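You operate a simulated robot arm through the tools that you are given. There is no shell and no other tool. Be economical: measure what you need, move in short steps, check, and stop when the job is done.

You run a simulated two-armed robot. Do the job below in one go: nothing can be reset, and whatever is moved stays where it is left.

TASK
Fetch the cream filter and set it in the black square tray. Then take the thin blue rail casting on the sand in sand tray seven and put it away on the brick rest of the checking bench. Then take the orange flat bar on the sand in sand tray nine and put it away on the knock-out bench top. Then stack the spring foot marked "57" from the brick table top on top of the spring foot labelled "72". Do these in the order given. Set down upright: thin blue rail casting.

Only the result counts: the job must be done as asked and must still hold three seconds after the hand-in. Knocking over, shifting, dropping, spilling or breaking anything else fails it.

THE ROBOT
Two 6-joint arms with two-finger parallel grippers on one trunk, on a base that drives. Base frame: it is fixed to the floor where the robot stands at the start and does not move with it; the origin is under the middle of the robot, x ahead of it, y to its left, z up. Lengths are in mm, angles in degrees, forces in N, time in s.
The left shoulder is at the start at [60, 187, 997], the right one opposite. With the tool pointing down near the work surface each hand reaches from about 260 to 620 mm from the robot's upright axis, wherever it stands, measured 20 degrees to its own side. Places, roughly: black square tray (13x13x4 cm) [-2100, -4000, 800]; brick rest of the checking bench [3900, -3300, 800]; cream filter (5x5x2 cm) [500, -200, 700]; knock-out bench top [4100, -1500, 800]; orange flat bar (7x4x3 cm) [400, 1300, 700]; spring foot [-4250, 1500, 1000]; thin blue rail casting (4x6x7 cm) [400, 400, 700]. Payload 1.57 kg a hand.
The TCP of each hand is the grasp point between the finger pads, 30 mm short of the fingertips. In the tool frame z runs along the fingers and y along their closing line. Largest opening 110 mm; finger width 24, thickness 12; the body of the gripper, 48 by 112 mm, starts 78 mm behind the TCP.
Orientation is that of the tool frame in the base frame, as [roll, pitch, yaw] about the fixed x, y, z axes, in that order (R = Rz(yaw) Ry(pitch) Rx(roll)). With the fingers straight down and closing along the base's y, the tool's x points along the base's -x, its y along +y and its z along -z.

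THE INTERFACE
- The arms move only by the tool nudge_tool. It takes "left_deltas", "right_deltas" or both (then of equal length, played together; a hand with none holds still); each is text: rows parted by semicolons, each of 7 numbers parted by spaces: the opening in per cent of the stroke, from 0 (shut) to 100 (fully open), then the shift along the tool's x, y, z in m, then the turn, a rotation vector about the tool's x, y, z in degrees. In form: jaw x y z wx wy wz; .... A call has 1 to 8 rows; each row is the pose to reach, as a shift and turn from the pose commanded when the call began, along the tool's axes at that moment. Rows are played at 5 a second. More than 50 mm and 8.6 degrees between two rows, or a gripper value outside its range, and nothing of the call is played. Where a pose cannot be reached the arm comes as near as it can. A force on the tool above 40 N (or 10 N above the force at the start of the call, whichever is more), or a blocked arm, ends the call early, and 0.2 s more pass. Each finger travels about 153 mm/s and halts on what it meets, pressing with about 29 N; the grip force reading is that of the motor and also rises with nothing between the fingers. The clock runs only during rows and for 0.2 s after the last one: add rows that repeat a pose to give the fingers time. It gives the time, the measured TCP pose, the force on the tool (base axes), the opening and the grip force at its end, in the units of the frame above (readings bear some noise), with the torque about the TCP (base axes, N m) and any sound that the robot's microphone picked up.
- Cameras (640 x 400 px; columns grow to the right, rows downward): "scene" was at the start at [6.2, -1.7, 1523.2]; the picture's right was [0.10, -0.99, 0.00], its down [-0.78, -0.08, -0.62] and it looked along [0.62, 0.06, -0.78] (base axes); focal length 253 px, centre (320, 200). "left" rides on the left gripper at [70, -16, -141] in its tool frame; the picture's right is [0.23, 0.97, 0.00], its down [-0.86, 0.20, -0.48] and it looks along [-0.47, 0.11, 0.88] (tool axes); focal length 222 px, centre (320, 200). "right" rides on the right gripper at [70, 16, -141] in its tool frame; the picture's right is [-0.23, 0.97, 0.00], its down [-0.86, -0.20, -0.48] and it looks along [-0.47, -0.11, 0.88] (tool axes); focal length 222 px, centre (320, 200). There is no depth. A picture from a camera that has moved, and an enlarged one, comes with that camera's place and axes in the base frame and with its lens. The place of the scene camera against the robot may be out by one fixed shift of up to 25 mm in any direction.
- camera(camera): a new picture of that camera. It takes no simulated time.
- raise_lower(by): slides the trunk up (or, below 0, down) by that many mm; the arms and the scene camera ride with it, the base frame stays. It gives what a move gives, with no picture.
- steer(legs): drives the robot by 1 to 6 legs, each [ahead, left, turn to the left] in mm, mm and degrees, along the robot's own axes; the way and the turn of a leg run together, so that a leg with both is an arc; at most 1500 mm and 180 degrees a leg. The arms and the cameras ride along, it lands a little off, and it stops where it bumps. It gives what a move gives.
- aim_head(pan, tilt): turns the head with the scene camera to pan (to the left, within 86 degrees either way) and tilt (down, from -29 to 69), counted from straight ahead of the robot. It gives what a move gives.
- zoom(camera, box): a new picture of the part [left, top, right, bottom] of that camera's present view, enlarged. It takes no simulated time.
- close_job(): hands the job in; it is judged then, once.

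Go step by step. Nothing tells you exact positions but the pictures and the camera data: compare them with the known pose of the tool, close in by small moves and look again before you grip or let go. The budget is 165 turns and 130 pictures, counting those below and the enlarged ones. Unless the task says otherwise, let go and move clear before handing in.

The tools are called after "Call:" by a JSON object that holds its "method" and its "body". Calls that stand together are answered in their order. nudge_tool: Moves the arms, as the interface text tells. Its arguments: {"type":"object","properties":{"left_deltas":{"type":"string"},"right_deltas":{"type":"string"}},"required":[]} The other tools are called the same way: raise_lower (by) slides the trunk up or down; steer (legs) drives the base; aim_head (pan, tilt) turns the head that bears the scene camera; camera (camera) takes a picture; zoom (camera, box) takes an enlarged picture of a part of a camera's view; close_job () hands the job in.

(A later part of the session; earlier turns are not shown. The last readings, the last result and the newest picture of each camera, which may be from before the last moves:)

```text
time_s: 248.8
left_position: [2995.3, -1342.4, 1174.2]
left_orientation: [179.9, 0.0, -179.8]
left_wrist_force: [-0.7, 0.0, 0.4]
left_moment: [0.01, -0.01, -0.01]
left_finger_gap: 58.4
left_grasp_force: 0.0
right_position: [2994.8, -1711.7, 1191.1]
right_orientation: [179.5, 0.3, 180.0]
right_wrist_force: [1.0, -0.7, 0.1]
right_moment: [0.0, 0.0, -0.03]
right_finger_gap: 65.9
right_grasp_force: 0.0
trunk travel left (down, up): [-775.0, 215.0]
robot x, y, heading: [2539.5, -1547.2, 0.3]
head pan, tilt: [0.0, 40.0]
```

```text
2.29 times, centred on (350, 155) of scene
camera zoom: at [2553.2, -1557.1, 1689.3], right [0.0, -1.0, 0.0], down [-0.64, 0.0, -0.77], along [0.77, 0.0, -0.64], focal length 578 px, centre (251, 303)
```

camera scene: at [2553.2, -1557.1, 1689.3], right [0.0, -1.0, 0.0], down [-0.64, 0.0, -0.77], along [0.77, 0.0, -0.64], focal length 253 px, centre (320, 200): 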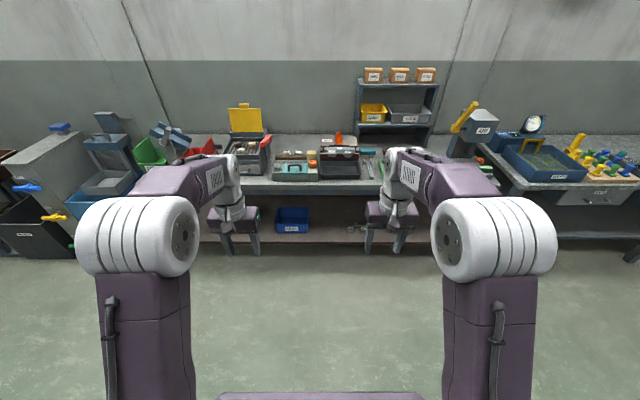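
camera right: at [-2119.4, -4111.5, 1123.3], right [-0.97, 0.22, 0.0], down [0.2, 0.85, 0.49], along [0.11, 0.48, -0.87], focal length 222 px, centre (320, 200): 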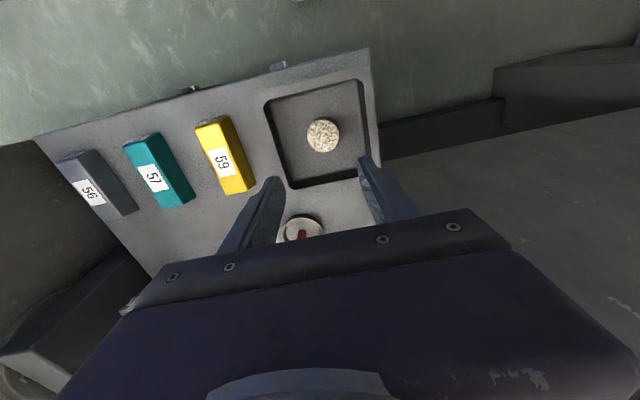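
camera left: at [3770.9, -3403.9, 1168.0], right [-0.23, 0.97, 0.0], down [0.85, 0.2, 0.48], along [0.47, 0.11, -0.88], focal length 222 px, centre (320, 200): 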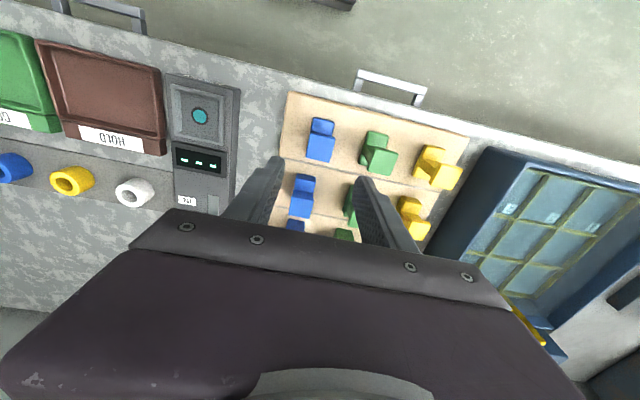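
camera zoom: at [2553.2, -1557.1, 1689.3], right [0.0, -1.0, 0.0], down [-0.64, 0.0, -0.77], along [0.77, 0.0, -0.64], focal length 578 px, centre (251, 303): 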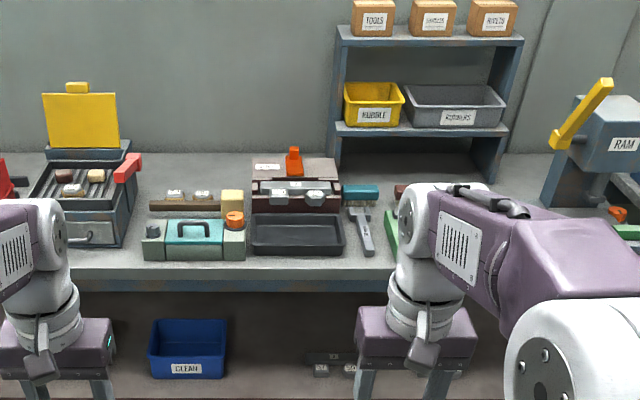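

Noted the bench layout. Now back round to tray nine.

Call:
{"method": "steer", "body": {"legs": [[0, 1450, 0], [0, 1450, 0], [0, 1250, 0], [-1500, 0, 0], [-1500, 0, 0], [0, -1350, 0]]}}

Call:
{"method": "camera", "body": {"camera": "scene"}}

```text
time_s: 289.2
left_position: [27.1, 1491.8, 1174.4]
left_orientation: [180.0, 0.0, -179.9]
left_wrist_force: [-0.5, -0.8, 0.5]
left_moment: [0.01, 0.0, -0.05]
left_finger_gap: 58.5
left_grasp_force: 0.0
right_position: [27.0, 1123.0, 1190.7]
right_orientation: [179.4, 0.3, -179.9]
right_wrist_force: [0.7, -0.2, 0.9]
right_moment: [0.01, 0.01, 0.0]
right_finger_gap: 66.1
right_grasp_force: 0.0
trunk travel left (down, up): [-775.0, 215.0]
robot x, y, heading: [-428.2, 1284.4, 0.2]
head pan, tilt: [0.0, 40.0]
```

```text
65 pictures are left
camera scene: at [-414.4, 1277.0, 1689.3], right [0.0, -1.0, 0.0], down [-0.64, 0.0, -0.77], along [0.77, 0.0, -0.64], focal length 253 px, centre (320, 200)
```

scene: 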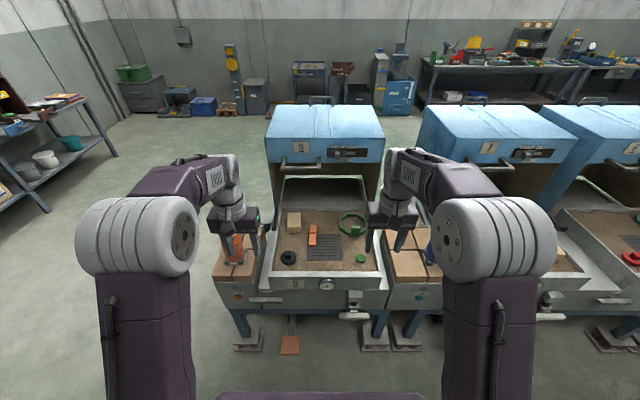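

The orange bar is at about (475, 1339). I'll place the robot at about (-95, 1220), between the foot pedals, to reach it with the left hand.

Call:
{"method": "zoom", "body": {"camera": "scene", "box": [260, 190, 390, 300]}}

Call:
{"method": "steer", "body": {"legs": [[0, -65, 0], [330, 0, 0]]}}

Call:
{"method": "raise_lower", "body": {"by": -150}}

Call:
{"method": "camera", "body": {"camera": "left"}}

```text
3.64 times, centred on (325, 245) of scene
camera zoom: at [-414.4, 1277.0, 1689.3], right [0.0, -1.0, 0.0], down [-0.64, 0.0, -0.77], along [0.77, 0.0, -0.64], focal length 920 px, centre (302, 36)
```

zoom: 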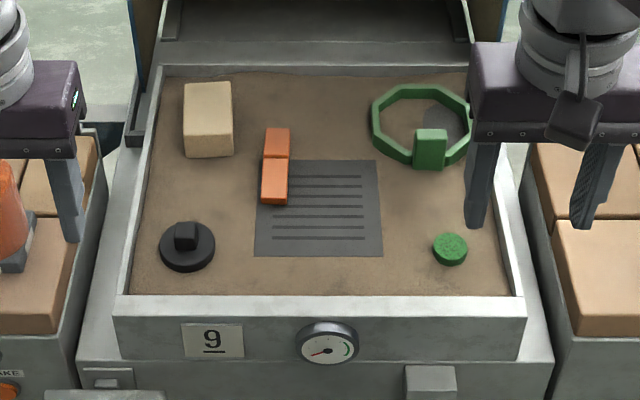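

```text
time_s: 292.1
left_position: [357.4, 1428.8, 1172.6]
left_orientation: [179.9, -0.1, -179.8]
left_wrist_force: [0.6, 0.2, 0.4]
left_moment: [0.01, 0.02, 0.0]
left_finger_gap: 58.2
left_grasp_force: 0.1
right_position: [358.9, 1058.3, 1190.4]
right_orientation: [179.5, 0.2, -179.7]
right_wrist_force: [-0.4, -0.2, -0.3]
right_moment: [-0.03, 0.03, -0.02]
right_finger_gap: 66.0
right_grasp_force: 0.0
trunk travel left (down, up): [-775.0, 215.0]
robot x, y, heading: [-106.0, 1217.1, 0.3]
head pan, tilt: [0.0, 40.0]
stopped in leg 2: the robot was blocked; the commanded pose is now the measured one
```

```text
time_s: 293.9
left_position: [355.2, 1426.6, 1023.6]
left_orientation: [179.9, 0.0, -179.7]
left_wrist_force: [-0.6, -0.9, 0.4]
left_moment: [0.02, 0.0, 0.04]
left_finger_gap: 58.4
left_grasp_force: 0.1
right_position: [355.4, 1057.2, 1041.5]
right_orientation: [179.5, 0.3, -179.8]
right_wrist_force: [-0.7, -0.4, 0.0]
right_moment: [-0.02, 0.0, 0.01]
right_finger_gap: 65.9
right_grasp_force: 0.1
trunk travel left (down, up): [-625.0, 365.0]
robot x, y, heading: [-103.3, 1221.7, 0.3]
head pan, tilt: [0.0, 40.0]
```

```text
63 pictures are left
camera left: at [284.6, 1410.0, 1165.9], right [-0.23, 0.97, 0.0], down [0.85, 0.2, 0.48], along [0.47, 0.11, -0.88], focal length 222 px, centre (320, 200)
```

left: 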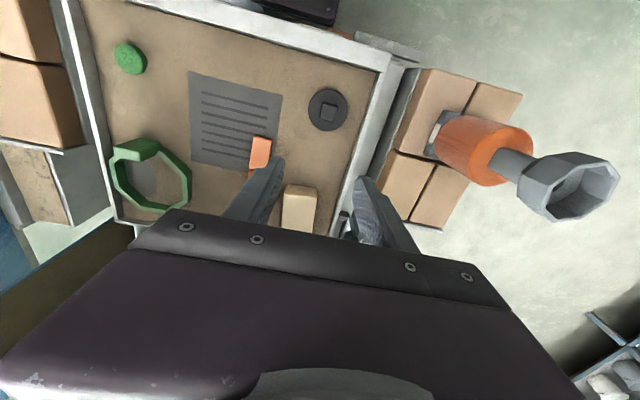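

The base stopped against something 10 mm short of the target. I'll look down to see what it is.

Call:
{"method": "aim_head", "body": {"pan": 0, "tilt": 60}}

Call:
{"method": "camera", "body": {"camera": "scene"}}

```text
time_s: 294.7
left_position: [354.1, 1427.7, 1024.8]
left_orientation: [180.0, 0.1, -179.7]
left_wrist_force: [-0.4, 0.2, 0.0]
left_moment: [0.0, -0.01, 0.0]
left_finger_gap: 58.1
left_grasp_force: 0.1
right_position: [355.7, 1058.4, 1042.1]
right_orientation: [179.5, 0.4, -179.8]
right_wrist_force: [0.2, 0.1, -0.4]
right_moment: [0.0, -0.01, 0.0]
right_finger_gap: 66.3
right_grasp_force: 0.1
trunk travel left (down, up): [-625.0, 365.0]
robot x, y, heading: [-105.1, 1222.4, 0.2]
head pan, tilt: [0.0, 60.0]
```

```text
62 pictures are left
camera scene: at [-104.9, 1210.9, 1512.7], right [0.01, -1.0, 0.0], down [-0.87, 0.0, -0.5], along [0.5, 0.0, -0.87], focal length 253 px, centre (320, 200)
```

scene: 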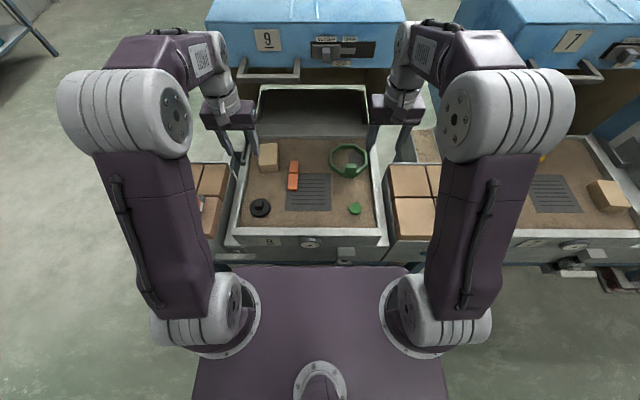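

Nothing visible was disturbed, so I'll ease the base back a few mm and move the left hand over the bar.

Call:
{"method": "steer", "body": {"legs": [[-8, 0, 0]]}}

Call:
{"method": "nudge_tool", "body": {"left_deltas": "53 -0.02 -0.016 0.02 0 0 0; 53 -0.04 -0.032 0.05 0 0 0; 53 -0.06 -0.048 0.08 0 0 0; 53 -0.08 -0.064 0.11 0 0 0; 53 -0.1 -0.08 0.14 0 0 0; 53 -0.121 -0.09 0.16 0 0 0; 53 -0.121 -0.09 0.16 0 0 0"}}

Call:
{"method": "camera", "body": {"camera": "left"}}

```text
time_s: 295.5
left_position: [348.2, 1427.0, 1022.7]
left_orientation: [179.8, -0.1, -179.7]
left_wrist_force: [0.6, -0.1, -0.4]
left_moment: [0.02, 0.05, -0.02]
left_finger_gap: 58.5
left_grasp_force: 0.0
right_position: [349.0, 1059.2, 1039.6]
right_orientation: [179.4, 0.2, -179.8]
right_wrist_force: [-1.0, 0.5, -0.5]
right_moment: [0.0, 0.0, 0.03]
right_finger_gap: 65.9
right_grasp_force: 0.0
trunk travel left (down, up): [-625.0, 365.0]
robot x, y, heading: [-113.5, 1218.0, 0.2]
head pan, tilt: [0.0, 60.0]
```

```text
time_s: 297.1
left_position: [468.7, 1338.5, 864.1]
left_orientation: [179.9, 0.1, -179.7]
left_wrist_force: [-1.0, 0.0, 0.4]
left_moment: [0.02, 0.01, -0.01]
left_finger_gap: 58.3
left_grasp_force: 0.0
right_position: [346.6, 1057.9, 1041.5]
right_orientation: [179.6, 0.3, -179.9]
right_wrist_force: [-0.3, 0.6, 0.0]
right_moment: [-0.02, -0.03, -0.02]
right_finger_gap: 65.9
right_grasp_force: 0.1
trunk travel left (down, up): [-625.0, 365.0]
robot x, y, heading: [-108.0, 1219.0, 0.3]
head pan, tilt: [0.0, 60.0]
```

```text
61 pictures are left
camera left: at [399.2, 1321.3, 1005.5], right [-0.23, 0.97, 0.0], down [0.85, 0.2, 0.48], along [0.47, 0.11, -0.88], focal length 222 px, centre (320, 200)
```

left: 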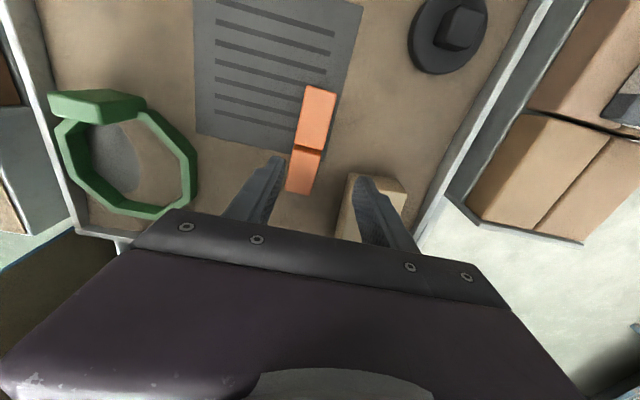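

Call:
{"method": "zoom", "body": {"camera": "left", "box": [260, 70, 360, 210]}}

Call:
{"method": "zoom", "body": {"camera": "scene", "box": [260, 140, 340, 215]}}

```text
2.86 times, centred on (310, 140) of left
camera zoom: at [399.2, 1321.3, 1005.5], right [-0.23, 0.97, 0.0], down [0.85, 0.2, 0.48], along [0.47, 0.11, -0.88], focal length 635 px, centre (349, 371)
```

zoom: 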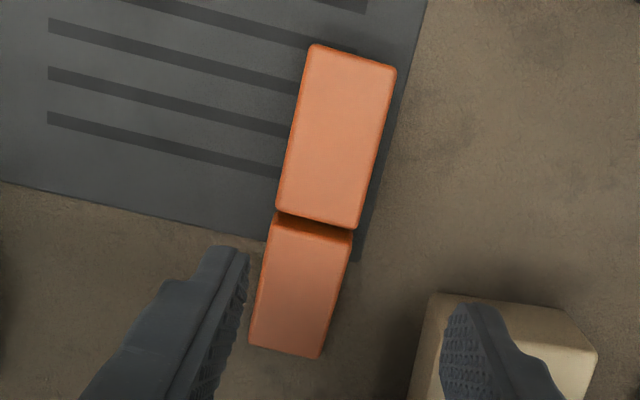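

```text
5.33 times, centred on (300, 178) of scene
camera zoom: at [-113.7, 1210.9, 1512.6], right [0.01, -1.0, 0.0], down [-0.87, 0.0, -0.5], along [0.5, 0.0, -0.87], focal length 1350 px, centre (427, 320)
```

zoom: 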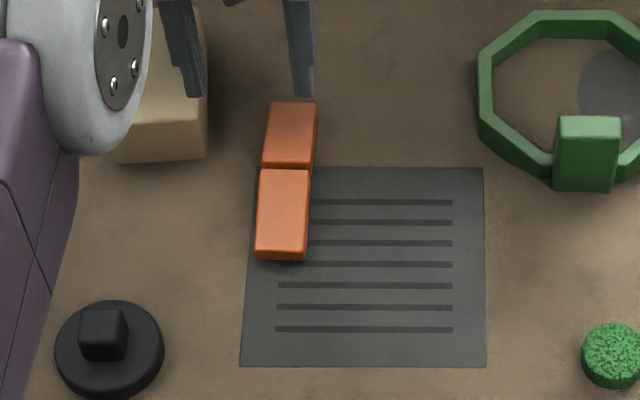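

There seem to be two orange pieces end to end, so I need to know which is the flat bar. I'll take a closer look from lower down and nearer the robot.

Call:
{"method": "nudge_tool", "body": {"left_deltas": "53 0.02 -0.013 0.02 0 0 0; 53 0.05 -0.013 0.04 0 0 0; 53 0.08 -0.013 0.06 0 0 0; 53 0.08 -0.013 0.06 0 0 0"}}

Call:
{"method": "camera", "body": {"camera": "left"}}

```text
time_s: 298.1
left_position: [388.7, 1325.3, 803.6]
left_orientation: [-180.0, 0.1, -179.6]
left_wrist_force: [-0.2, 0.2, -0.9]
left_moment: [-0.02, -0.02, -0.01]
left_finger_gap: 58.3
left_grasp_force: 0.1
right_position: [347.3, 1057.2, 1040.8]
right_orientation: [179.5, 0.3, -180.0]
right_wrist_force: [0.0, 0.0, -0.5]
right_moment: [0.0, 0.01, -0.01]
right_finger_gap: 65.8
right_grasp_force: 0.0
trunk travel left (down, up): [-625.0, 365.0]
robot x, y, heading: [-111.9, 1221.2, 0.2]
head pan, tilt: [0.0, 60.0]
```

```text
58 pictures are left
camera left: at [318.5, 1308.1, 946.0], right [-0.23, 0.97, 0.0], down [0.85, 0.2, 0.48], along [0.47, 0.11, -0.88], focal length 222 px, centre (320, 200)
```

left: 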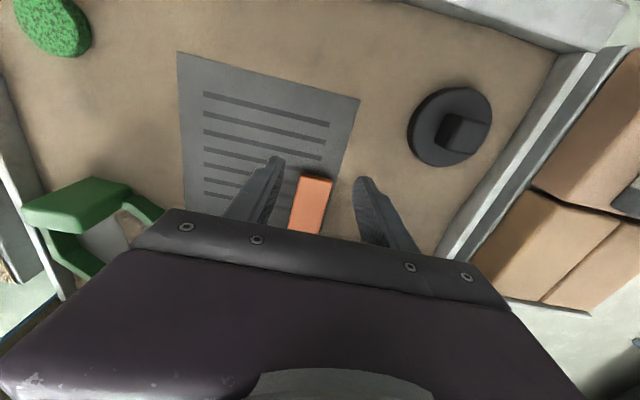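

The near piece, centred at about (441, 1326), matches the given location and size of the flat bar, and the far piece is a separate one at x ≈ 505. I'll centre over the near piece and go down.

Call:
{"method": "nudge_tool", "body": {"left_deltas": "53 -0.026 0.001 0.01 0 0 0; 53 -0.052 0.001 0.02 0 0 0; 53 -0.052 0.001 0.035 0 0 0; 53 -0.052 0.001 0.035 0 0 0"}}

Call:
{"method": "camera", "body": {"camera": "left"}}

Call:
{"method": "zoom", "body": {"camera": "scene", "box": [255, 120, 355, 215]}}

```text
time_s: 299.1
left_position: [440.1, 1326.7, 768.7]
left_orientation: [179.8, -0.1, -179.7]
left_wrist_force: [-0.1, 0.4, -0.3]
left_moment: [0.0, 0.03, 0.01]
left_finger_gap: 58.2
left_grasp_force: 0.1
right_position: [346.6, 1058.0, 1040.8]
right_orientation: [179.6, 0.3, -179.9]
right_wrist_force: [0.7, -0.6, 0.4]
right_moment: [0.01, 0.01, -0.03]
right_finger_gap: 66.1
right_grasp_force: 0.0
trunk travel left (down, up): [-625.0, 365.0]
robot x, y, heading: [-109.6, 1220.0, 0.3]
head pan, tilt: [0.0, 60.0]
```

```text
57 pictures are left
camera left: at [370.9, 1308.9, 911.3], right [-0.23, 0.97, 0.0], down [0.85, 0.2, 0.48], along [0.47, 0.11, -0.88], focal length 222 px, centre (320, 200)
```

left: 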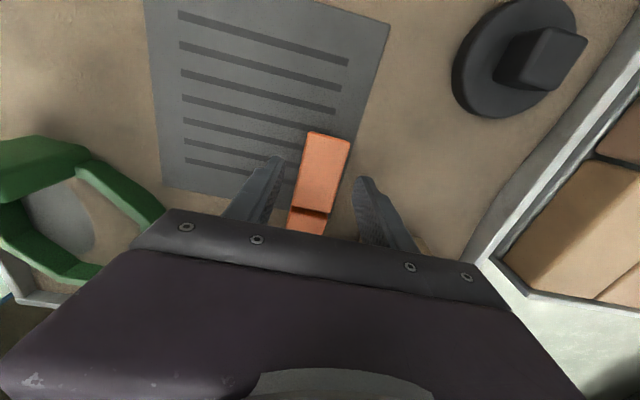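

```text
4.21 times, centred on (305, 168) of scene
camera zoom: at [-112.7, 1210.8, 1512.6], right [0.01, -1.0, 0.0], down [-0.87, 0.0, -0.5], along [0.5, 0.0, -0.87], focal length 1066 px, centre (383, 337)
```

zoom: 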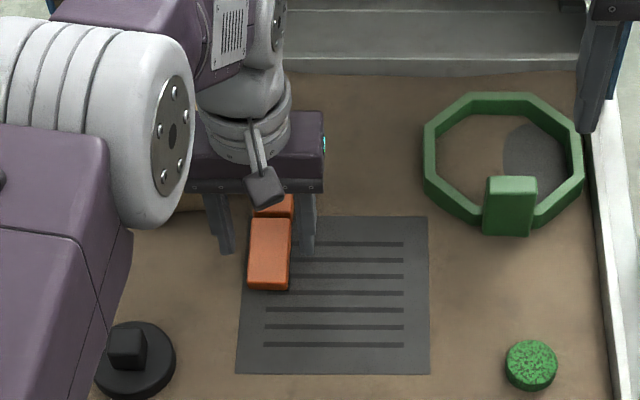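

Call:
{"method": "nudge_tool", "body": {"left_deltas": "53 0 0 0.01 0 0 0; 53 0 0 0.018 0 0 0; 53 0 0 0.018 0 0 0; 40 0 0 0.018 0 0 0; 30 0 0 0.018 0 0 0; 20 0 0 0.018 0 0 0; 15 0 0 0.018 0 0 0"}}

Call:
{"method": "camera", "body": {"camera": "left"}}

```text
time_s: 300.7
left_position: [441.0, 1324.8, 751.5]
left_orientation: [179.9, 0.0, -179.6]
left_wrist_force: [-0.2, -0.9, -0.8]
left_moment: [-0.03, -0.06, 0.03]
left_finger_gap: 35.3
left_grasp_force: 28.8
right_position: [347.1, 1058.2, 1040.9]
right_orientation: [179.5, 0.2, -179.8]
right_wrist_force: [-0.3, 0.3, -0.2]
right_moment: [-0.04, -0.04, 0.04]
right_finger_gap: 65.9
right_grasp_force: 0.0
trunk travel left (down, up): [-625.0, 365.0]
robot x, y, heading: [-110.9, 1220.8, 0.4]
head pan, tilt: [0.0, 60.0]
```

```text
55 pictures are left
camera left: at [370.7, 1309.0, 893.0], right [-0.23, 0.97, 0.0], down [0.85, 0.2, 0.48], along [0.47, 0.11, -0.88], focal length 222 px, centre (320, 200)
```

left: 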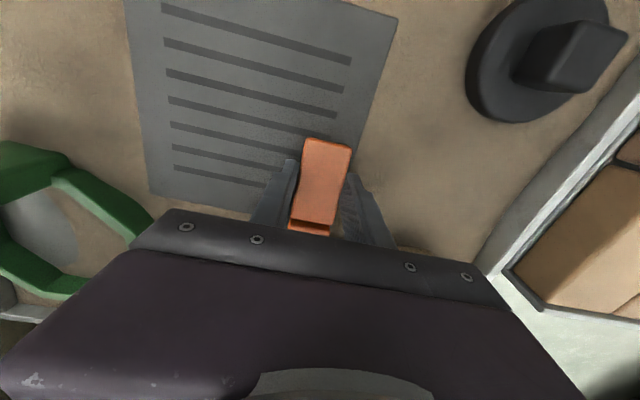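

Gripped at 35 mm. I'll lift 40 mm and check that only this piece comes up.

Call:
{"method": "nudge_tool", "body": {"left_deltas": "15 0 0 -0.015 0 0 0; 15 0 0 -0.03 0 0 0; 15 0 0 -0.045 0 0 0; 15 0 0 -0.045 0 0 0"}}

Call:
{"method": "zoom", "body": {"camera": "left", "box": [240, 110, 400, 260]}}

Call:
{"method": "zoom", "body": {"camera": "scene", "box": [255, 120, 355, 215]}}

```text
time_s: 301.7
left_position: [441.2, 1327.3, 796.7]
left_orientation: [-180.0, 0.0, -179.7]
left_wrist_force: [-0.9, 0.5, -2.2]
left_moment: [0.01, 0.12, -0.01]
left_finger_gap: 35.5
left_grasp_force: 28.9
right_position: [347.3, 1058.3, 1041.2]
right_orientation: [179.5, 0.3, -179.8]
right_wrist_force: [-0.5, -0.5, -0.1]
right_moment: [-0.01, 0.03, 0.04]
right_finger_gap: 65.9
right_grasp_force: 0.1
trunk travel left (down, up): [-625.0, 365.0]
robot x, y, heading: [-109.5, 1220.3, 0.5]
head pan, tilt: [0.0, 60.0]
```

```text
2.67 times, centred on (320, 185) of left
camera zoom: at [370.8, 1308.9, 938.3], right [-0.23, 0.97, 0.0], down [0.85, 0.2, 0.48], along [0.47, 0.11, -0.88], focal length 592 px, centre (320, 240)
```

zoom: 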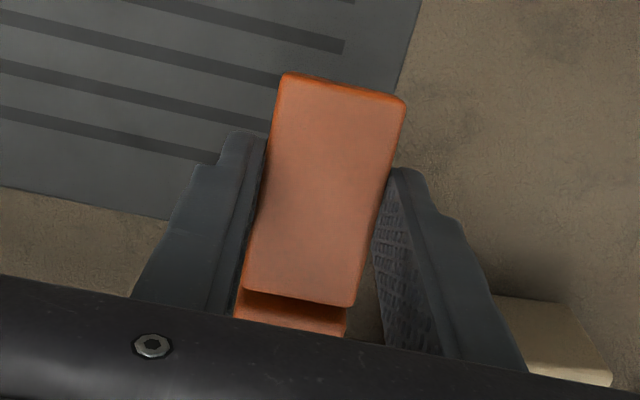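

```text
4.21 times, centred on (305, 168) of scene
camera zoom: at [-112.4, 1210.9, 1512.6], right [0.01, -1.0, 0.0], down [-0.87, 0.0, -0.5], along [0.5, 0.0, -0.87], focal length 1066 px, centre (383, 337)
```

zoom: 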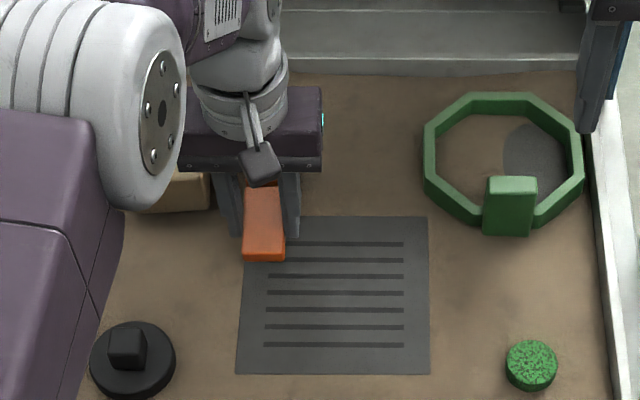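

The far part seems to be coming along with it. I'll lift further and check.

Call:
{"method": "nudge_tool", "body": {"left_deltas": "15 0 0 -0.04 0 0 0; 15 0 0 -0.08 0 0 0; 15 0 0 -0.12 0 0 0; 15 0 0 -0.16 0 0 0; 15 0 0 -0.2 0 0 0; 15 0 0 -0.2 0 0 0"}}

Call:
{"method": "zoom", "body": {"camera": "left", "box": [240, 110, 400, 260]}}

Call:
{"method": "camera", "body": {"camera": "right"}}

Call:
{"method": "camera", "body": {"camera": "scene"}}

```text
time_s: 303.1
left_position: [439.5, 1327.0, 994.7]
left_orientation: [179.9, 0.0, -179.7]
left_wrist_force: [-0.4, 1.1, -2.4]
left_moment: [-0.01, 0.08, -0.02]
left_finger_gap: 35.7
left_grasp_force: 29.4
right_position: [348.1, 1058.2, 1040.2]
right_orientation: [179.5, 0.3, -179.9]
right_wrist_force: [1.1, -0.9, -0.4]
right_moment: [-0.01, 0.03, 0.0]
right_finger_gap: 66.0
right_grasp_force: 0.0
trunk travel left (down, up): [-625.0, 365.0]
robot x, y, heading: [-111.5, 1217.8, 0.1]
head pan, tilt: [0.0, 60.0]
```

```text
2.67 times, centred on (320, 185) of left
camera zoom: at [370.3, 1310.0, 1136.7], right [-0.23, 0.97, 0.0], down [0.85, 0.2, 0.48], along [0.47, 0.11, -0.88], focal length 592 px, centre (320, 240)
```

zoom: 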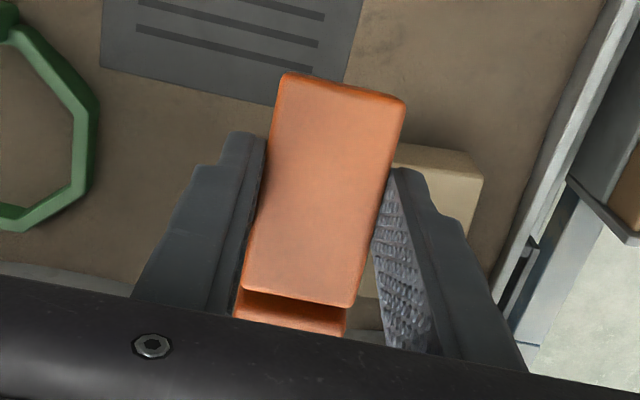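

```text
51 pictures are left
camera right: at [277.3, 1073.8, 1181.7], right [0.22, 0.97, 0.01], down [0.85, -0.2, 0.48], along [0.47, -0.1, -0.88], focal length 222 px, centre (320, 200)
```

right: 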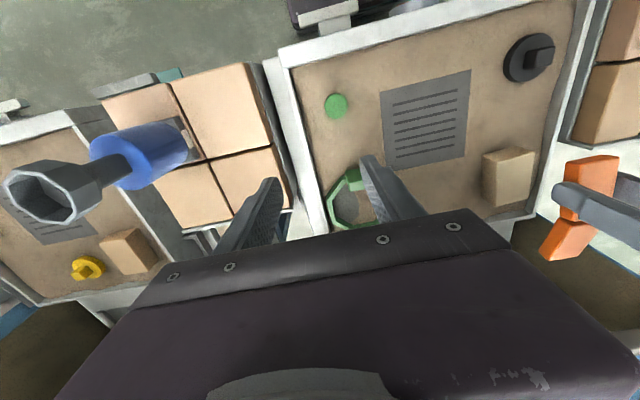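

```text
50 pictures are left
camera scene: at [-112.1, 1210.9, 1512.6], right [0.01, -1.0, 0.0], down [-0.87, 0.0, -0.5], along [0.5, 0.0, -0.87], focal length 253 px, centre (320, 200)
```

scene: 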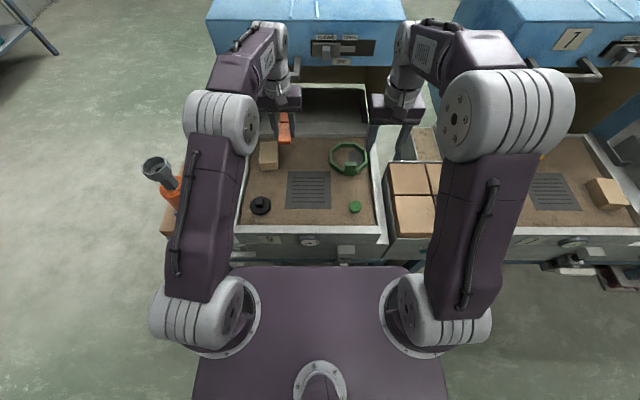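

Call:
{"method": "zoom", "body": {"camera": "right", "box": [520, 130, 640, 280]}}

```text
2.67 times, centred on (580, 205) of right
camera zoom: at [277.3, 1073.8, 1181.7], right [0.22, 0.97, 0.01], down [0.85, -0.2, 0.48], along [0.47, -0.1, -0.88], focal length 592 px, centre (-373, 187)
```

zoom: 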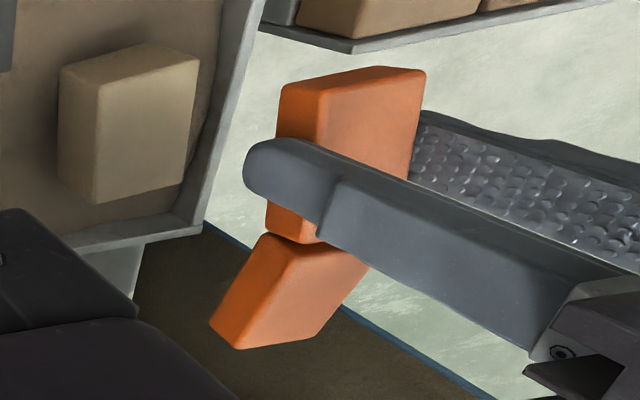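

It's one rigid stepped bar, the only orange part in the tray, and it is held firmly. I'll back off, raise the trunk and carry it to the knock-out bench.

Call:
{"method": "steer", "body": {"legs": [[-350, 0, 0]]}}

Call:
{"method": "raise_lower", "body": {"by": 300}}

Call:
{"method": "steer", "body": {"legs": [[0, 1380, 0], [1500, 0, 0], [1500, 0, 0], [0, -1450, 0], [0, -1450, 0], [0, -1350, 0]]}}

Call:
{"method": "aim_head", "body": {"pan": 0, "tilt": 45}}

Call:
{"method": "steer", "body": {"legs": [[650, 0, 0]]}}

Call:
{"method": "camera", "body": {"camera": "scene"}}

```text
time_s: 305.3
left_position: [92.3, 1325.8, 993.8]
left_orientation: [179.9, 0.0, -179.7]
left_wrist_force: [0.7, 0.8, -2.5]
left_moment: [-0.03, 0.1, -0.03]
left_finger_gap: 35.7
left_grasp_force: 28.9
right_position: [1.1, 1056.7, 1040.9]
right_orientation: [179.6, 0.3, -179.9]
right_wrist_force: [0.2, -0.3, -0.1]
right_moment: [-0.01, 0.04, -0.02]
right_finger_gap: 66.1
right_grasp_force: 0.1
trunk travel left (down, up): [-625.0, 365.0]
robot x, y, heading: [-457.1, 1219.1, 0.7]
head pan, tilt: [0.0, 60.0]
```

```text
time_s: 308.3
left_position: [92.4, 1324.5, 1295.0]
left_orientation: [180.0, 0.0, -179.7]
left_wrist_force: [0.4, -0.4, -2.1]
left_moment: [-0.02, 0.09, 0.02]
left_finger_gap: 35.2
left_grasp_force: 28.9
right_position: [0.5, 1055.7, 1341.3]
right_orientation: [179.5, 0.3, -179.9]
right_wrist_force: [0.3, -0.7, 0.8]
right_moment: [-0.01, 0.01, 0.02]
right_finger_gap: 66.1
right_grasp_force: 0.0
trunk travel left (down, up): [-925.0, 65.0]
robot x, y, heading: [-457.7, 1218.0, 0.4]
head pan, tilt: [0.0, 60.0]
```

```text
time_s: 349.2
left_position: [2954.2, -1600.0, 1294.4]
left_orientation: [-179.9, 0.0, 178.4]
left_wrist_force: [1.5, 0.3, -2.3]
left_moment: [-0.01, 0.07, 0.0]
left_finger_gap: 35.5
left_grasp_force: 29.2
right_position: [2852.6, -1866.5, 1341.5]
right_orientation: [179.5, 0.2, 178.1]
right_wrist_force: [0.2, -0.4, -0.1]
right_moment: [-0.04, -0.02, 0.01]
right_finger_gap: 66.0
right_grasp_force: 0.1
trunk travel left (down, up): [-925.0, 65.0]
robot x, y, heading: [2400.4, -1686.1, -1.8]
head pan, tilt: [0.0, 60.0]
```

```text
time_s: 350.0
left_position: [2955.0, -1601.6, 1294.5]
left_orientation: [179.9, -0.1, 178.5]
left_wrist_force: [-0.5, 0.4, -2.5]
left_moment: [0.04, 0.09, 0.02]
left_finger_gap: 35.6
left_grasp_force: 28.8
right_position: [2852.8, -1866.5, 1340.3]
right_orientation: [179.5, 0.2, 178.1]
right_wrist_force: [-0.9, -0.6, -0.1]
right_moment: [-0.01, 0.01, 0.0]
right_finger_gap: 66.1
right_grasp_force: 0.1
trunk travel left (down, up): [-925.0, 65.0]
robot x, y, heading: [2400.4, -1690.3, -1.5]
head pan, tilt: [0.0, 45.0]
```

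```text
time_s: 353.6
left_position: [3602.7, -1614.6, 1295.9]
left_orientation: [179.9, 0.1, 178.7]
left_wrist_force: [-0.4, 0.1, -3.1]
left_moment: [0.03, 0.03, 0.01]
left_finger_gap: 35.3
left_grasp_force: 29.4
right_position: [3502.5, -1880.4, 1341.0]
right_orientation: [179.6, 0.4, 178.5]
right_wrist_force: [0.0, -0.4, 0.3]
right_moment: [-0.07, 0.0, 0.02]
right_finger_gap: 65.8
right_grasp_force: 0.1
trunk travel left (down, up): [-925.0, 65.0]
robot x, y, heading: [3051.4, -1705.9, -1.1]
head pan, tilt: [0.0, 45.0]
```

```text
48 pictures are left
camera scene: at [3061.0, -1716.0, 1832.1], right [-0.02, -1.0, 0.0], down [-0.71, 0.02, -0.71], along [0.71, -0.02, -0.71], focal length 253 px, centre (320, 200)
```

scene: 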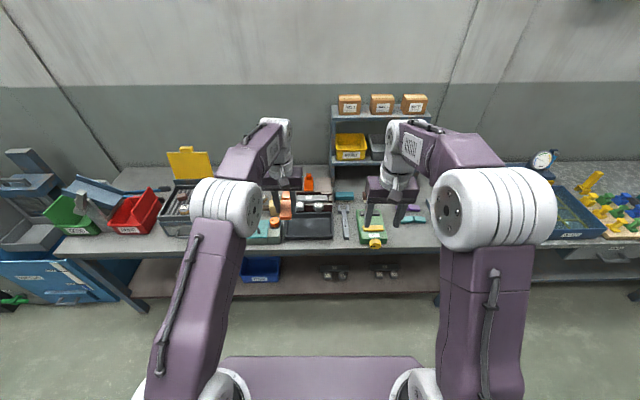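

Call:
{"method": "zoom", "body": {"camera": "scene", "box": [230, 160, 470, 290]}}

Call:
{"method": "zoom", "body": {"camera": "right", "box": [0, 0, 640, 400]}}

```text
2.67 times, centred on (350, 225) of scene
camera zoom: at [3061.0, -1716.0, 1832.1], right [-0.02, -1.0, 0.0], down [-0.71, 0.02, -0.71], along [0.71, -0.02, -0.71], focal length 675 px, centre (240, 133)
```

zoom: 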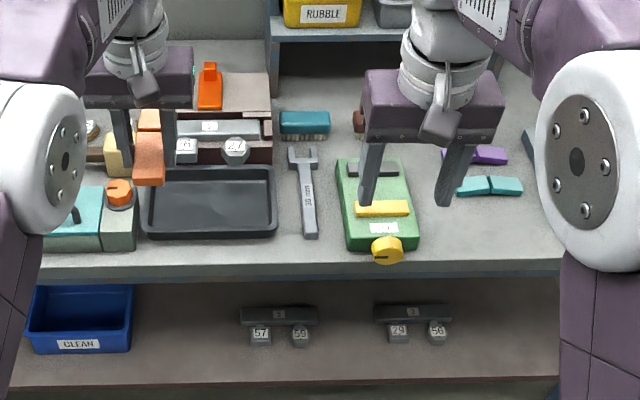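

```text
1.00 times, centred on (320, 200) of right
camera zoom: at [3432.0, -1863.5, 1482.4], right [0.25, 0.97, 0.01], down [0.85, -0.23, 0.48], along [0.47, -0.11, -0.88], focal length 222 px, centre (320, 200)
```

zoom: 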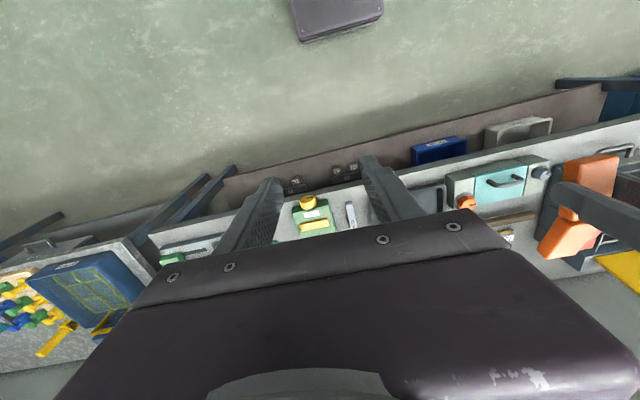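

There are similar teal and purple notched bars on the bench, so this is where the bars belong. The bench has free space in front of the teal bar, to the right of the green box, and I'll move there.

Call:
{"method": "steer", "body": {"legs": [[0, -550, 1], [300, 0, 0]]}}

Call:
{"method": "raise_lower", "body": {"by": -100}}

Call:
{"method": "aim_head", "body": {"pan": 10, "tilt": 50}}

Call:
{"method": "camera", "body": {"camera": "scene"}}

Call:
{"method": "camera", "body": {"camera": "left"}}

```text
time_s: 358.4
left_position: [3891.6, -2149.9, 1297.0]
left_orientation: [180.0, 0.1, 180.0]
left_wrist_force: [0.3, 0.3, -1.6]
left_moment: [0.03, 0.06, -0.04]
left_finger_gap: 35.3
left_grasp_force: 28.9
right_position: [3797.7, -2418.5, 1341.9]
right_orientation: [179.4, 0.5, 179.7]
right_wrist_force: [-0.4, -0.4, -0.4]
right_moment: [0.01, -0.02, -0.02]
right_finger_gap: 65.8
right_grasp_force: 0.1
trunk travel left (down, up): [-925.0, 65.0]
robot x, y, heading: [3346.2, -2255.1, -0.2]
head pan, tilt: [0.0, 45.0]
```

```text
time_s: 359.7
left_position: [3893.4, -2150.5, 1194.3]
left_orientation: [179.9, 0.1, 179.9]
left_wrist_force: [0.7, -0.5, -1.7]
left_moment: [0.0, 0.08, -0.04]
left_finger_gap: 35.3
left_grasp_force: 29.0
right_position: [3800.1, -2418.1, 1240.7]
right_orientation: [179.5, 0.3, 179.8]
right_wrist_force: [0.2, 0.4, -0.6]
right_moment: [-0.05, -0.01, -0.04]
right_finger_gap: 66.0
right_grasp_force: 0.1
trunk travel left (down, up): [-825.0, 165.0]
robot x, y, heading: [3346.2, -2254.0, -0.1]
head pan, tilt: [0.0, 45.0]
```

```text
time_s: 360.4
left_position: [3894.6, -2149.6, 1195.2]
left_orientation: [179.8, 0.1, -180.0]
left_wrist_force: [1.0, -0.3, -2.3]
left_moment: [-0.01, 0.08, -0.02]
left_finger_gap: 35.3
left_grasp_force: 28.5
right_position: [3799.3, -2418.5, 1240.7]
right_orientation: [179.5, 0.2, 179.8]
right_wrist_force: [0.3, -0.2, -0.1]
right_moment: [-0.04, 0.0, -0.01]
right_finger_gap: 66.0
right_grasp_force: 0.1
trunk travel left (down, up): [-825.0, 165.0]
robot x, y, heading: [3345.6, -2251.7, -0.2]
head pan, tilt: [10.0, 50.0]
```

```text
45 pictures are left
camera scene: at [3350.9, -2249.7, 1725.2], right [0.17, -0.98, 0.0], down [-0.75, -0.13, -0.64], along [0.63, 0.11, -0.77], focal length 253 px, centre (320, 200)
```

scene: 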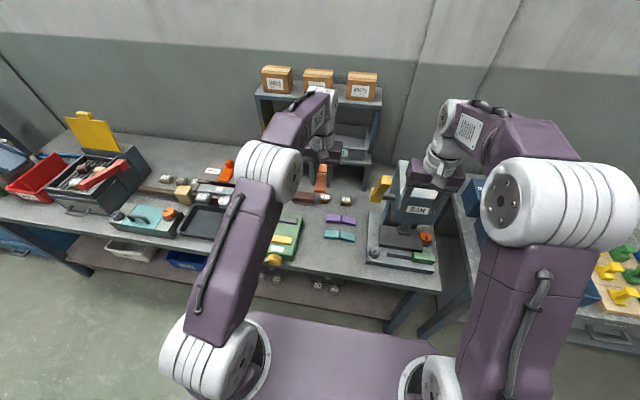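

```text
44 pictures are left
camera left: at [3824.7, -2166.5, 1336.4], right [-0.23, 0.97, 0.0], down [0.86, 0.2, 0.48], along [0.47, 0.11, -0.88], focal length 222 px, centre (320, 200)
```

left: 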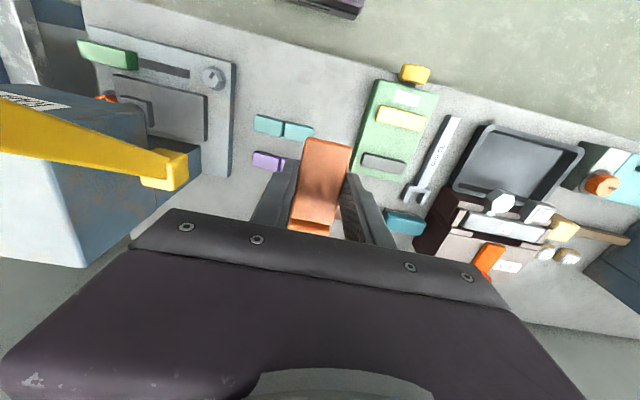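

The space in front of the teal bar is free, at about (3866, -2200). I'll turn the hand 90° so the bar lies parallel to the others.

Call:
{"method": "nudge_tool", "body": {"left_deltas": "15 0.005 -0.004 0 0 0 8; 15 0.01 -0.008 0 0 0 16; 15 0.015 -0.012 0 0 0 24; 15 0.02 -0.016 0 0 0 32; 15 0.028 -0.019 0 0 0 40; 15 0.028 -0.019 0 0 0 48; 15 0.028 -0.019 0 0 0 56; 15 0.028 -0.019 0 0 0 64"}}

Call:
{"method": "nudge_tool", "body": {"left_deltas": "15 0 0 0.03 0 0 8; 15 0 0 0.06 0 0 16; 15 0 0 0.1 0 0 24; 15 0 0 0.14 0 0 26; 15 0 0 0.18 0 0 26; 15 0 0 0.18 0 0 26"}}

Call:
{"method": "camera", "body": {"camera": "left"}}

Call:
{"method": "zoom", "body": {"camera": "scene", "box": [250, 160, 410, 280]}}

```text
time_s: 362.2
left_position: [3866.1, -2168.4, 1195.6]
left_orientation: [179.9, -0.1, 115.9]
left_wrist_force: [0.3, -0.2, -1.9]
left_moment: [0.1, 0.04, -0.02]
left_finger_gap: 35.5
left_grasp_force: 29.1
right_position: [3800.8, -2419.1, 1240.6]
right_orientation: [179.6, 0.2, 179.8]
right_wrist_force: [-0.8, -0.2, -0.3]
right_moment: [-0.01, 0.02, 0.02]
right_finger_gap: 66.0
right_grasp_force: 0.0
trunk travel left (down, up): [-825.0, 165.0]
robot x, y, heading: [3345.1, -2252.1, -0.0]
head pan, tilt: [10.0, 50.0]
```

```text
time_s: 363.6
left_position: [3866.7, -2167.4, 1014.7]
left_orientation: [-180.0, -0.1, 90.0]
left_wrist_force: [-0.3, 0.8, -2.4]
left_moment: [0.11, -0.02, -0.04]
left_finger_gap: 35.5
left_grasp_force: 28.8
right_position: [3801.4, -2417.8, 1241.6]
right_orientation: [179.5, 0.3, 179.7]
right_wrist_force: [-0.2, 0.1, -0.3]
right_moment: [0.01, 0.0, 0.03]
right_finger_gap: 66.1
right_grasp_force: 0.0
trunk travel left (down, up): [-825.0, 165.0]
robot x, y, heading: [3342.5, -2253.0, 0.0]
head pan, tilt: [10.0, 50.0]
```

```text
43 pictures are left
camera left: at [3849.5, -2099.1, 1156.2], right [0.97, 0.23, 0.0], down [0.2, -0.86, 0.48], along [0.11, -0.47, -0.88], focal length 222 px, centre (320, 200)
```

left: 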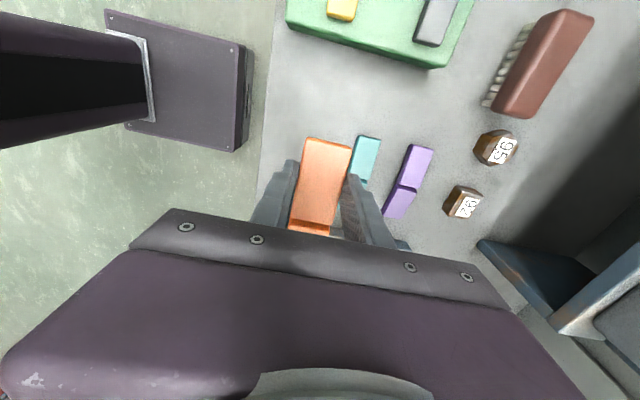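

```text
3.33 times, centred on (330, 220) of scene
camera zoom: at [3350.3, -2249.8, 1725.2], right [0.17, -0.98, 0.0], down [-0.75, -0.13, -0.64], along [0.63, 0.11, -0.77], focal length 844 px, centre (287, 133)
```

zoom: 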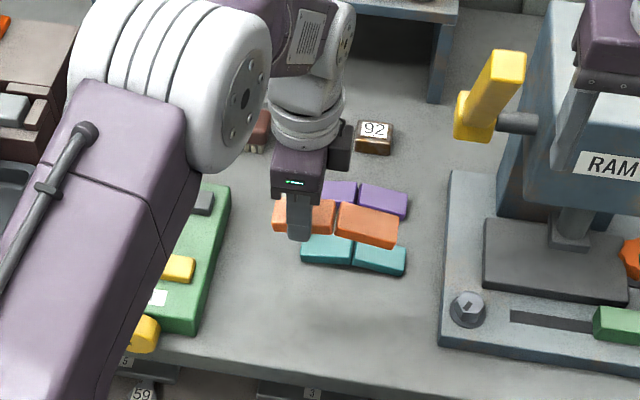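

The spot is clear, with the teal bar behind. I'll shift 8 mm toward the bench edge for finger clearance and go down.

Call:
{"method": "nudge_tool", "body": {"left_deltas": "15 0 -0.004 0.04 0 0 0; 15 0 -0.008 0.08 0 0 0; 15 0 -0.008 0.12 0 0 0; 15 0 -0.008 0.145 0 0 0; 15 0 -0.008 0.145 0 0 0"}}

Call:
{"method": "camera", "body": {"camera": "left"}}

Call:
{"method": "zoom", "body": {"camera": "scene", "box": [270, 180, 400, 280]}}

```text
time_s: 364.8
left_position: [3857.6, -2167.8, 869.6]
left_orientation: [-180.0, -0.1, 90.1]
left_wrist_force: [-0.1, -0.5, -2.2]
left_moment: [0.03, 0.0, 0.0]
left_finger_gap: 35.7
left_grasp_force: 28.7
right_position: [3799.8, -2418.8, 1240.7]
right_orientation: [179.5, 0.2, 179.8]
right_wrist_force: [-0.3, 0.6, -0.8]
right_moment: [0.0, -0.02, 0.03]
right_finger_gap: 65.8
right_grasp_force: 0.0
trunk travel left (down, up): [-825.0, 165.0]
robot x, y, heading: [3341.4, -2251.0, 0.0]
head pan, tilt: [10.0, 50.0]
```

```text
41 pictures are left
camera left: at [3841.3, -2098.7, 1011.9], right [0.97, 0.23, 0.0], down [0.2, -0.86, 0.48], along [0.11, -0.47, -0.88], focal length 222 px, centre (320, 200)
```

left: 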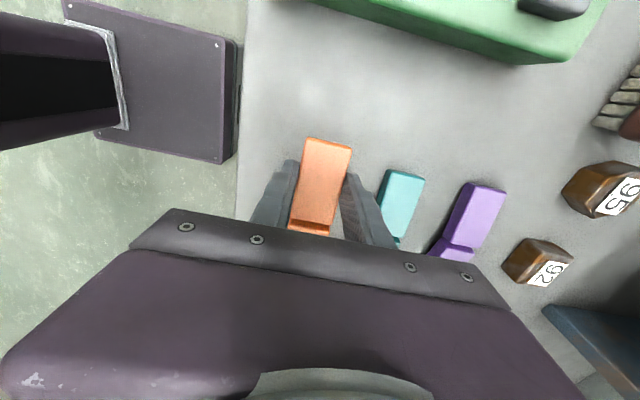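

```text
4.00 times, centred on (335, 230) of scene
camera zoom: at [3350.4, -2249.9, 1725.2], right [0.17, -0.98, 0.0], down [-0.75, -0.13, -0.64], along [0.63, 0.11, -0.77], focal length 1012 px, centre (260, 80)
```

zoom: 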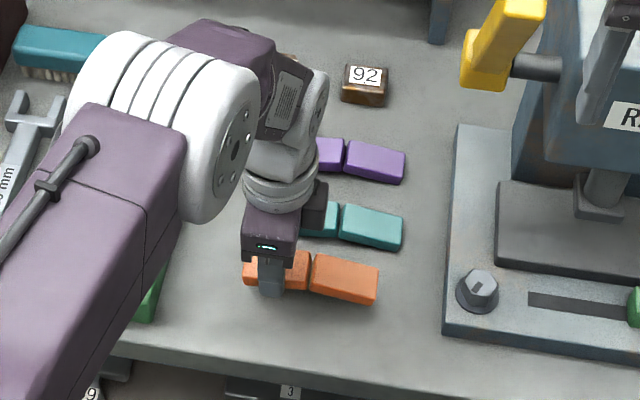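

Call:
{"method": "nudge_tool", "body": {"left_deltas": "15 0 0 0.01 0 0 0; 15 0 0 0.018 0 0 0; 15 0 0 0.022 0 0 0; 15 0 0 0.024 0 0 0; 15 0 0 0.026 0 0 0; 15 0 0 0.028 0 0 0; 15 0 0 0.03 0 0 0; 15 0 0 0.032 0 0 0"}}

```text
time_s: 366.6
left_position: [3857.6, -2166.8, 839.2]
left_orientation: [179.9, 0.0, 90.0]
left_wrist_force: [-2.2, 0.6, 6.5]
left_moment: [-0.82, 0.17, -0.1]
left_finger_gap: 35.4
left_grasp_force: 29.6
right_position: [3799.4, -2418.8, 1241.5]
right_orientation: [179.5, 0.4, 179.8]
right_wrist_force: [-0.9, -0.2, -0.7]
right_moment: [0.05, 0.03, -0.01]
right_finger_gap: 65.8
right_grasp_force: 0.0
trunk travel left (down, up): [-825.0, 165.0]
robot x, y, heading: [3346.0, -2256.8, 0.1]
head pan, tilt: [10.0, 50.0]
```

The far end has just touched the bench. I'll settle it 2 mm more and release.

Call:
{"method": "nudge_tool", "body": {"left_deltas": "15 0 0 0.002 0 0 0; 32 0 0 0.002 0 0 0; 36 0 0 0.002 0 0 0; 45 0 0 0.001 0 0 0; 54 0 0 0 0 0 0; 54 0 0 -0.02 0 0 0; 54 0 0 -0.06 0 0 0; 54 0 0 -0.1 0 0 0"}}

Call:
{"method": "camera", "body": {"camera": "left"}}

Call:
{"method": "zoom", "body": {"camera": "scene", "box": [270, 180, 400, 280]}}

```text
time_s: 368.4
left_position: [3858.3, -2167.6, 938.0]
left_orientation: [180.0, -0.1, 90.0]
left_wrist_force: [0.5, -0.8, -0.3]
left_moment: [0.02, 0.03, -0.01]
left_finger_gap: 59.4
left_grasp_force: 0.1
right_position: [3800.5, -2417.2, 1241.4]
right_orientation: [179.6, 0.4, 179.8]
right_wrist_force: [0.2, -0.1, 0.0]
right_moment: [-0.01, 0.0, -0.01]
right_finger_gap: 66.0
right_grasp_force: 0.1
trunk travel left (down, up): [-825.0, 165.0]
robot x, y, heading: [3344.6, -2251.9, 0.0]
head pan, tilt: [10.0, 50.0]
```

```text
39 pictures are left
camera left: at [3841.4, -2099.0, 1079.6], right [0.97, 0.23, 0.0], down [0.2, -0.86, 0.48], along [0.11, -0.46, -0.88], focal length 222 px, centre (320, 200)
```

left: 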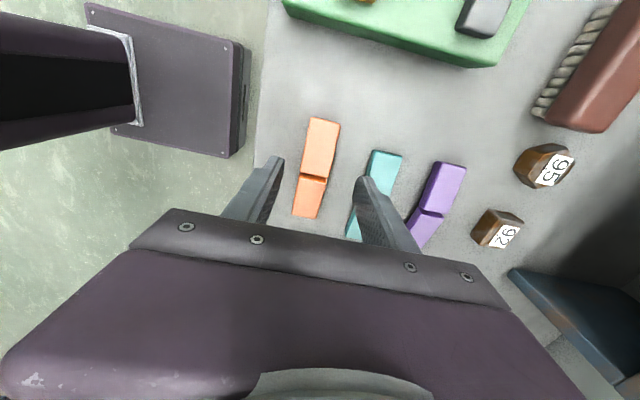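

```text
4.00 times, centred on (335, 230) of scene
camera zoom: at [3349.4, -2249.9, 1725.1], right [0.17, -0.98, 0.0], down [-0.75, -0.13, -0.64], along [0.63, 0.11, -0.77], focal length 1012 px, centre (260, 80)
```

zoom: 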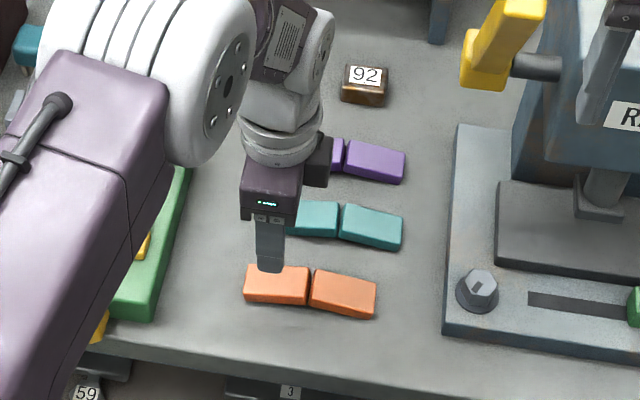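

The bar lies flat in place. I'll raise the hand, back out and drive round toward the spring feet at (-4250, 1500).

Call:
{"method": "nudge_tool", "body": {"left_deltas": "54 0 0 -0.045 0 0 0; 54 0 0 -0.09 0 0 0; 54 0 0 -0.135 0 0 0; 54 0 0 -0.18 0 0 -8; 54 0 0 -0.225 0 0 -16; 54 0 0 -0.225 0 0 -24; 54 0 0 -0.225 0 0 -32; 54 0 0 -0.225 0 0 -40"}}

Call:
{"method": "steer", "body": {"legs": [[-900, 0, 0], [0, 1480, 0], [0, 1480, 0], [0, 1480, 0], [0, 420, 0]]}}

Call:
{"method": "nudge_tool", "body": {"left_deltas": "54 0 0 0 0 0 -8; 54 0 0 0 0 0 -16; 54 0 0 0 0 0 -24; 54 0 0 0 0 0 -32; 54 0 0 0 0 0 -40; 54 0 0 0 0 0 -48; 54 0 0 0 0 0 -50"}}

Call:
{"method": "steer", "body": {"legs": [[0, 0, 179], [1480, 0, 0], [1480, 0, 0]]}}

Call:
{"method": "aim_head", "body": {"pan": 20, "tilt": 20}}

Call:
{"method": "camera", "body": {"camera": "scene"}}

```text
time_s: 370.2
left_position: [3856.7, -2169.2, 1161.8]
left_orientation: [179.9, -0.1, 130.2]
left_wrist_force: [-0.3, 0.0, -0.7]
left_moment: [0.03, 0.01, -0.02]
left_finger_gap: 59.4
left_grasp_force: 0.2
right_position: [3799.9, -2418.2, 1241.4]
right_orientation: [179.5, 0.3, 179.8]
right_wrist_force: [-0.1, 0.6, 0.3]
right_moment: [0.01, -0.01, 0.01]
right_finger_gap: 66.1
right_grasp_force: 0.0
trunk travel left (down, up): [-825.0, 165.0]
robot x, y, heading: [3340.8, -2253.6, 0.0]
head pan, tilt: [10.0, 50.0]
```

```text
time_s: 397.9
left_position: [2972.0, 2669.7, 1163.2]
left_orientation: [-179.9, -0.1, 129.3]
left_wrist_force: [-0.3, -0.8, 0.4]
left_moment: [0.02, 0.03, 0.0]
left_finger_gap: 59.2
left_grasp_force: 0.1
right_position: [2911.2, 2421.5, 1241.5]
right_orientation: [179.4, 0.3, 179.0]
right_wrist_force: [-0.9, -0.4, -0.3]
right_moment: [-0.03, 0.0, 0.01]
right_finger_gap: 66.0
right_grasp_force: 0.0
trunk travel left (down, up): [-825.0, 165.0]
robot x, y, heading: [2460.0, 2593.5, -0.5]
head pan, tilt: [10.0, 50.0]
```

```text
time_s: 399.5
left_position: [2972.9, 2670.9, 1163.3]
left_orientation: [179.9, -0.1, 179.4]
left_wrist_force: [0.1, 0.4, -0.5]
left_moment: [-0.01, 0.0, 0.0]
left_finger_gap: 59.5
left_grasp_force: 0.0
right_position: [2912.5, 2422.3, 1242.0]
right_orientation: [179.5, 0.2, 179.1]
right_wrist_force: [-0.2, -0.3, 0.2]
right_moment: [0.0, -0.01, -0.03]
right_finger_gap: 66.1
right_grasp_force: 0.0
trunk travel left (down, up): [-825.0, 165.0]
robot x, y, heading: [2457.0, 2595.5, -0.5]
head pan, tilt: [10.0, 50.0]
```

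```text
time_s: 421.2
left_position: [-1032.9, 2584.6, 1162.6]
left_orientation: [179.9, -0.1, -0.9]
left_wrist_force: [0.2, 0.0, -0.2]
left_moment: [-0.01, 0.04, -0.03]
left_finger_gap: 59.3
left_grasp_force: 0.0
right_position: [-972.3, 2832.9, 1240.7]
right_orientation: [179.6, 0.3, -1.0]
right_wrist_force: [0.2, 0.1, -0.9]
right_moment: [0.0, 0.03, 0.02]
right_finger_gap: 66.0
right_grasp_force: 0.0
trunk travel left (down, up): [-825.0, 165.0]
robot x, y, heading: [-519.8, 2663.3, 179.2]
head pan, tilt: [10.0, 50.0]
```

```text
time_s: 422.1
left_position: [-1033.3, 2584.5, 1162.8]
left_orientation: [179.8, 0.0, -0.9]
left_wrist_force: [-0.6, 0.2, 0.2]
left_moment: [-0.01, 0.02, 0.01]
left_finger_gap: 59.4
left_grasp_force: 0.1
right_position: [-971.9, 2832.9, 1240.9]
right_orientation: [179.6, 0.3, -1.1]
right_wrist_force: [0.9, -0.9, 0.1]
right_moment: [-0.01, 0.0, -0.02]
right_finger_gap: 66.3
right_grasp_force: 0.0
trunk travel left (down, up): [-825.0, 165.0]
robot x, y, heading: [-515.2, 2663.6, 179.1]
head pan, tilt: [20.0, 20.0]
```

```text
37 pictures are left
camera scene: at [-555.4, 2620.6, 1770.7], right [-0.33, 0.94, 0.0], down [0.32, 0.11, -0.94], along [-0.89, -0.31, -0.34], focal length 253 px, centre (320, 200)
```

scene: 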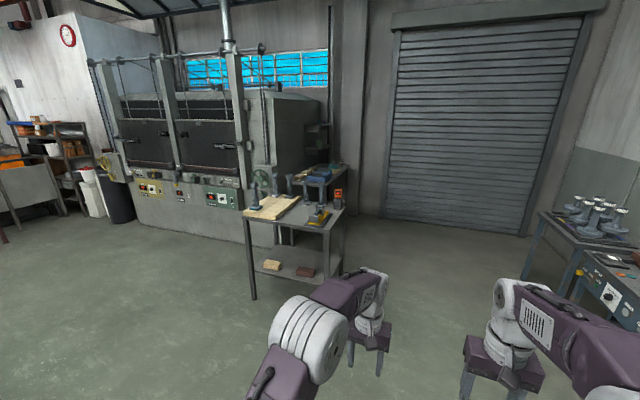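

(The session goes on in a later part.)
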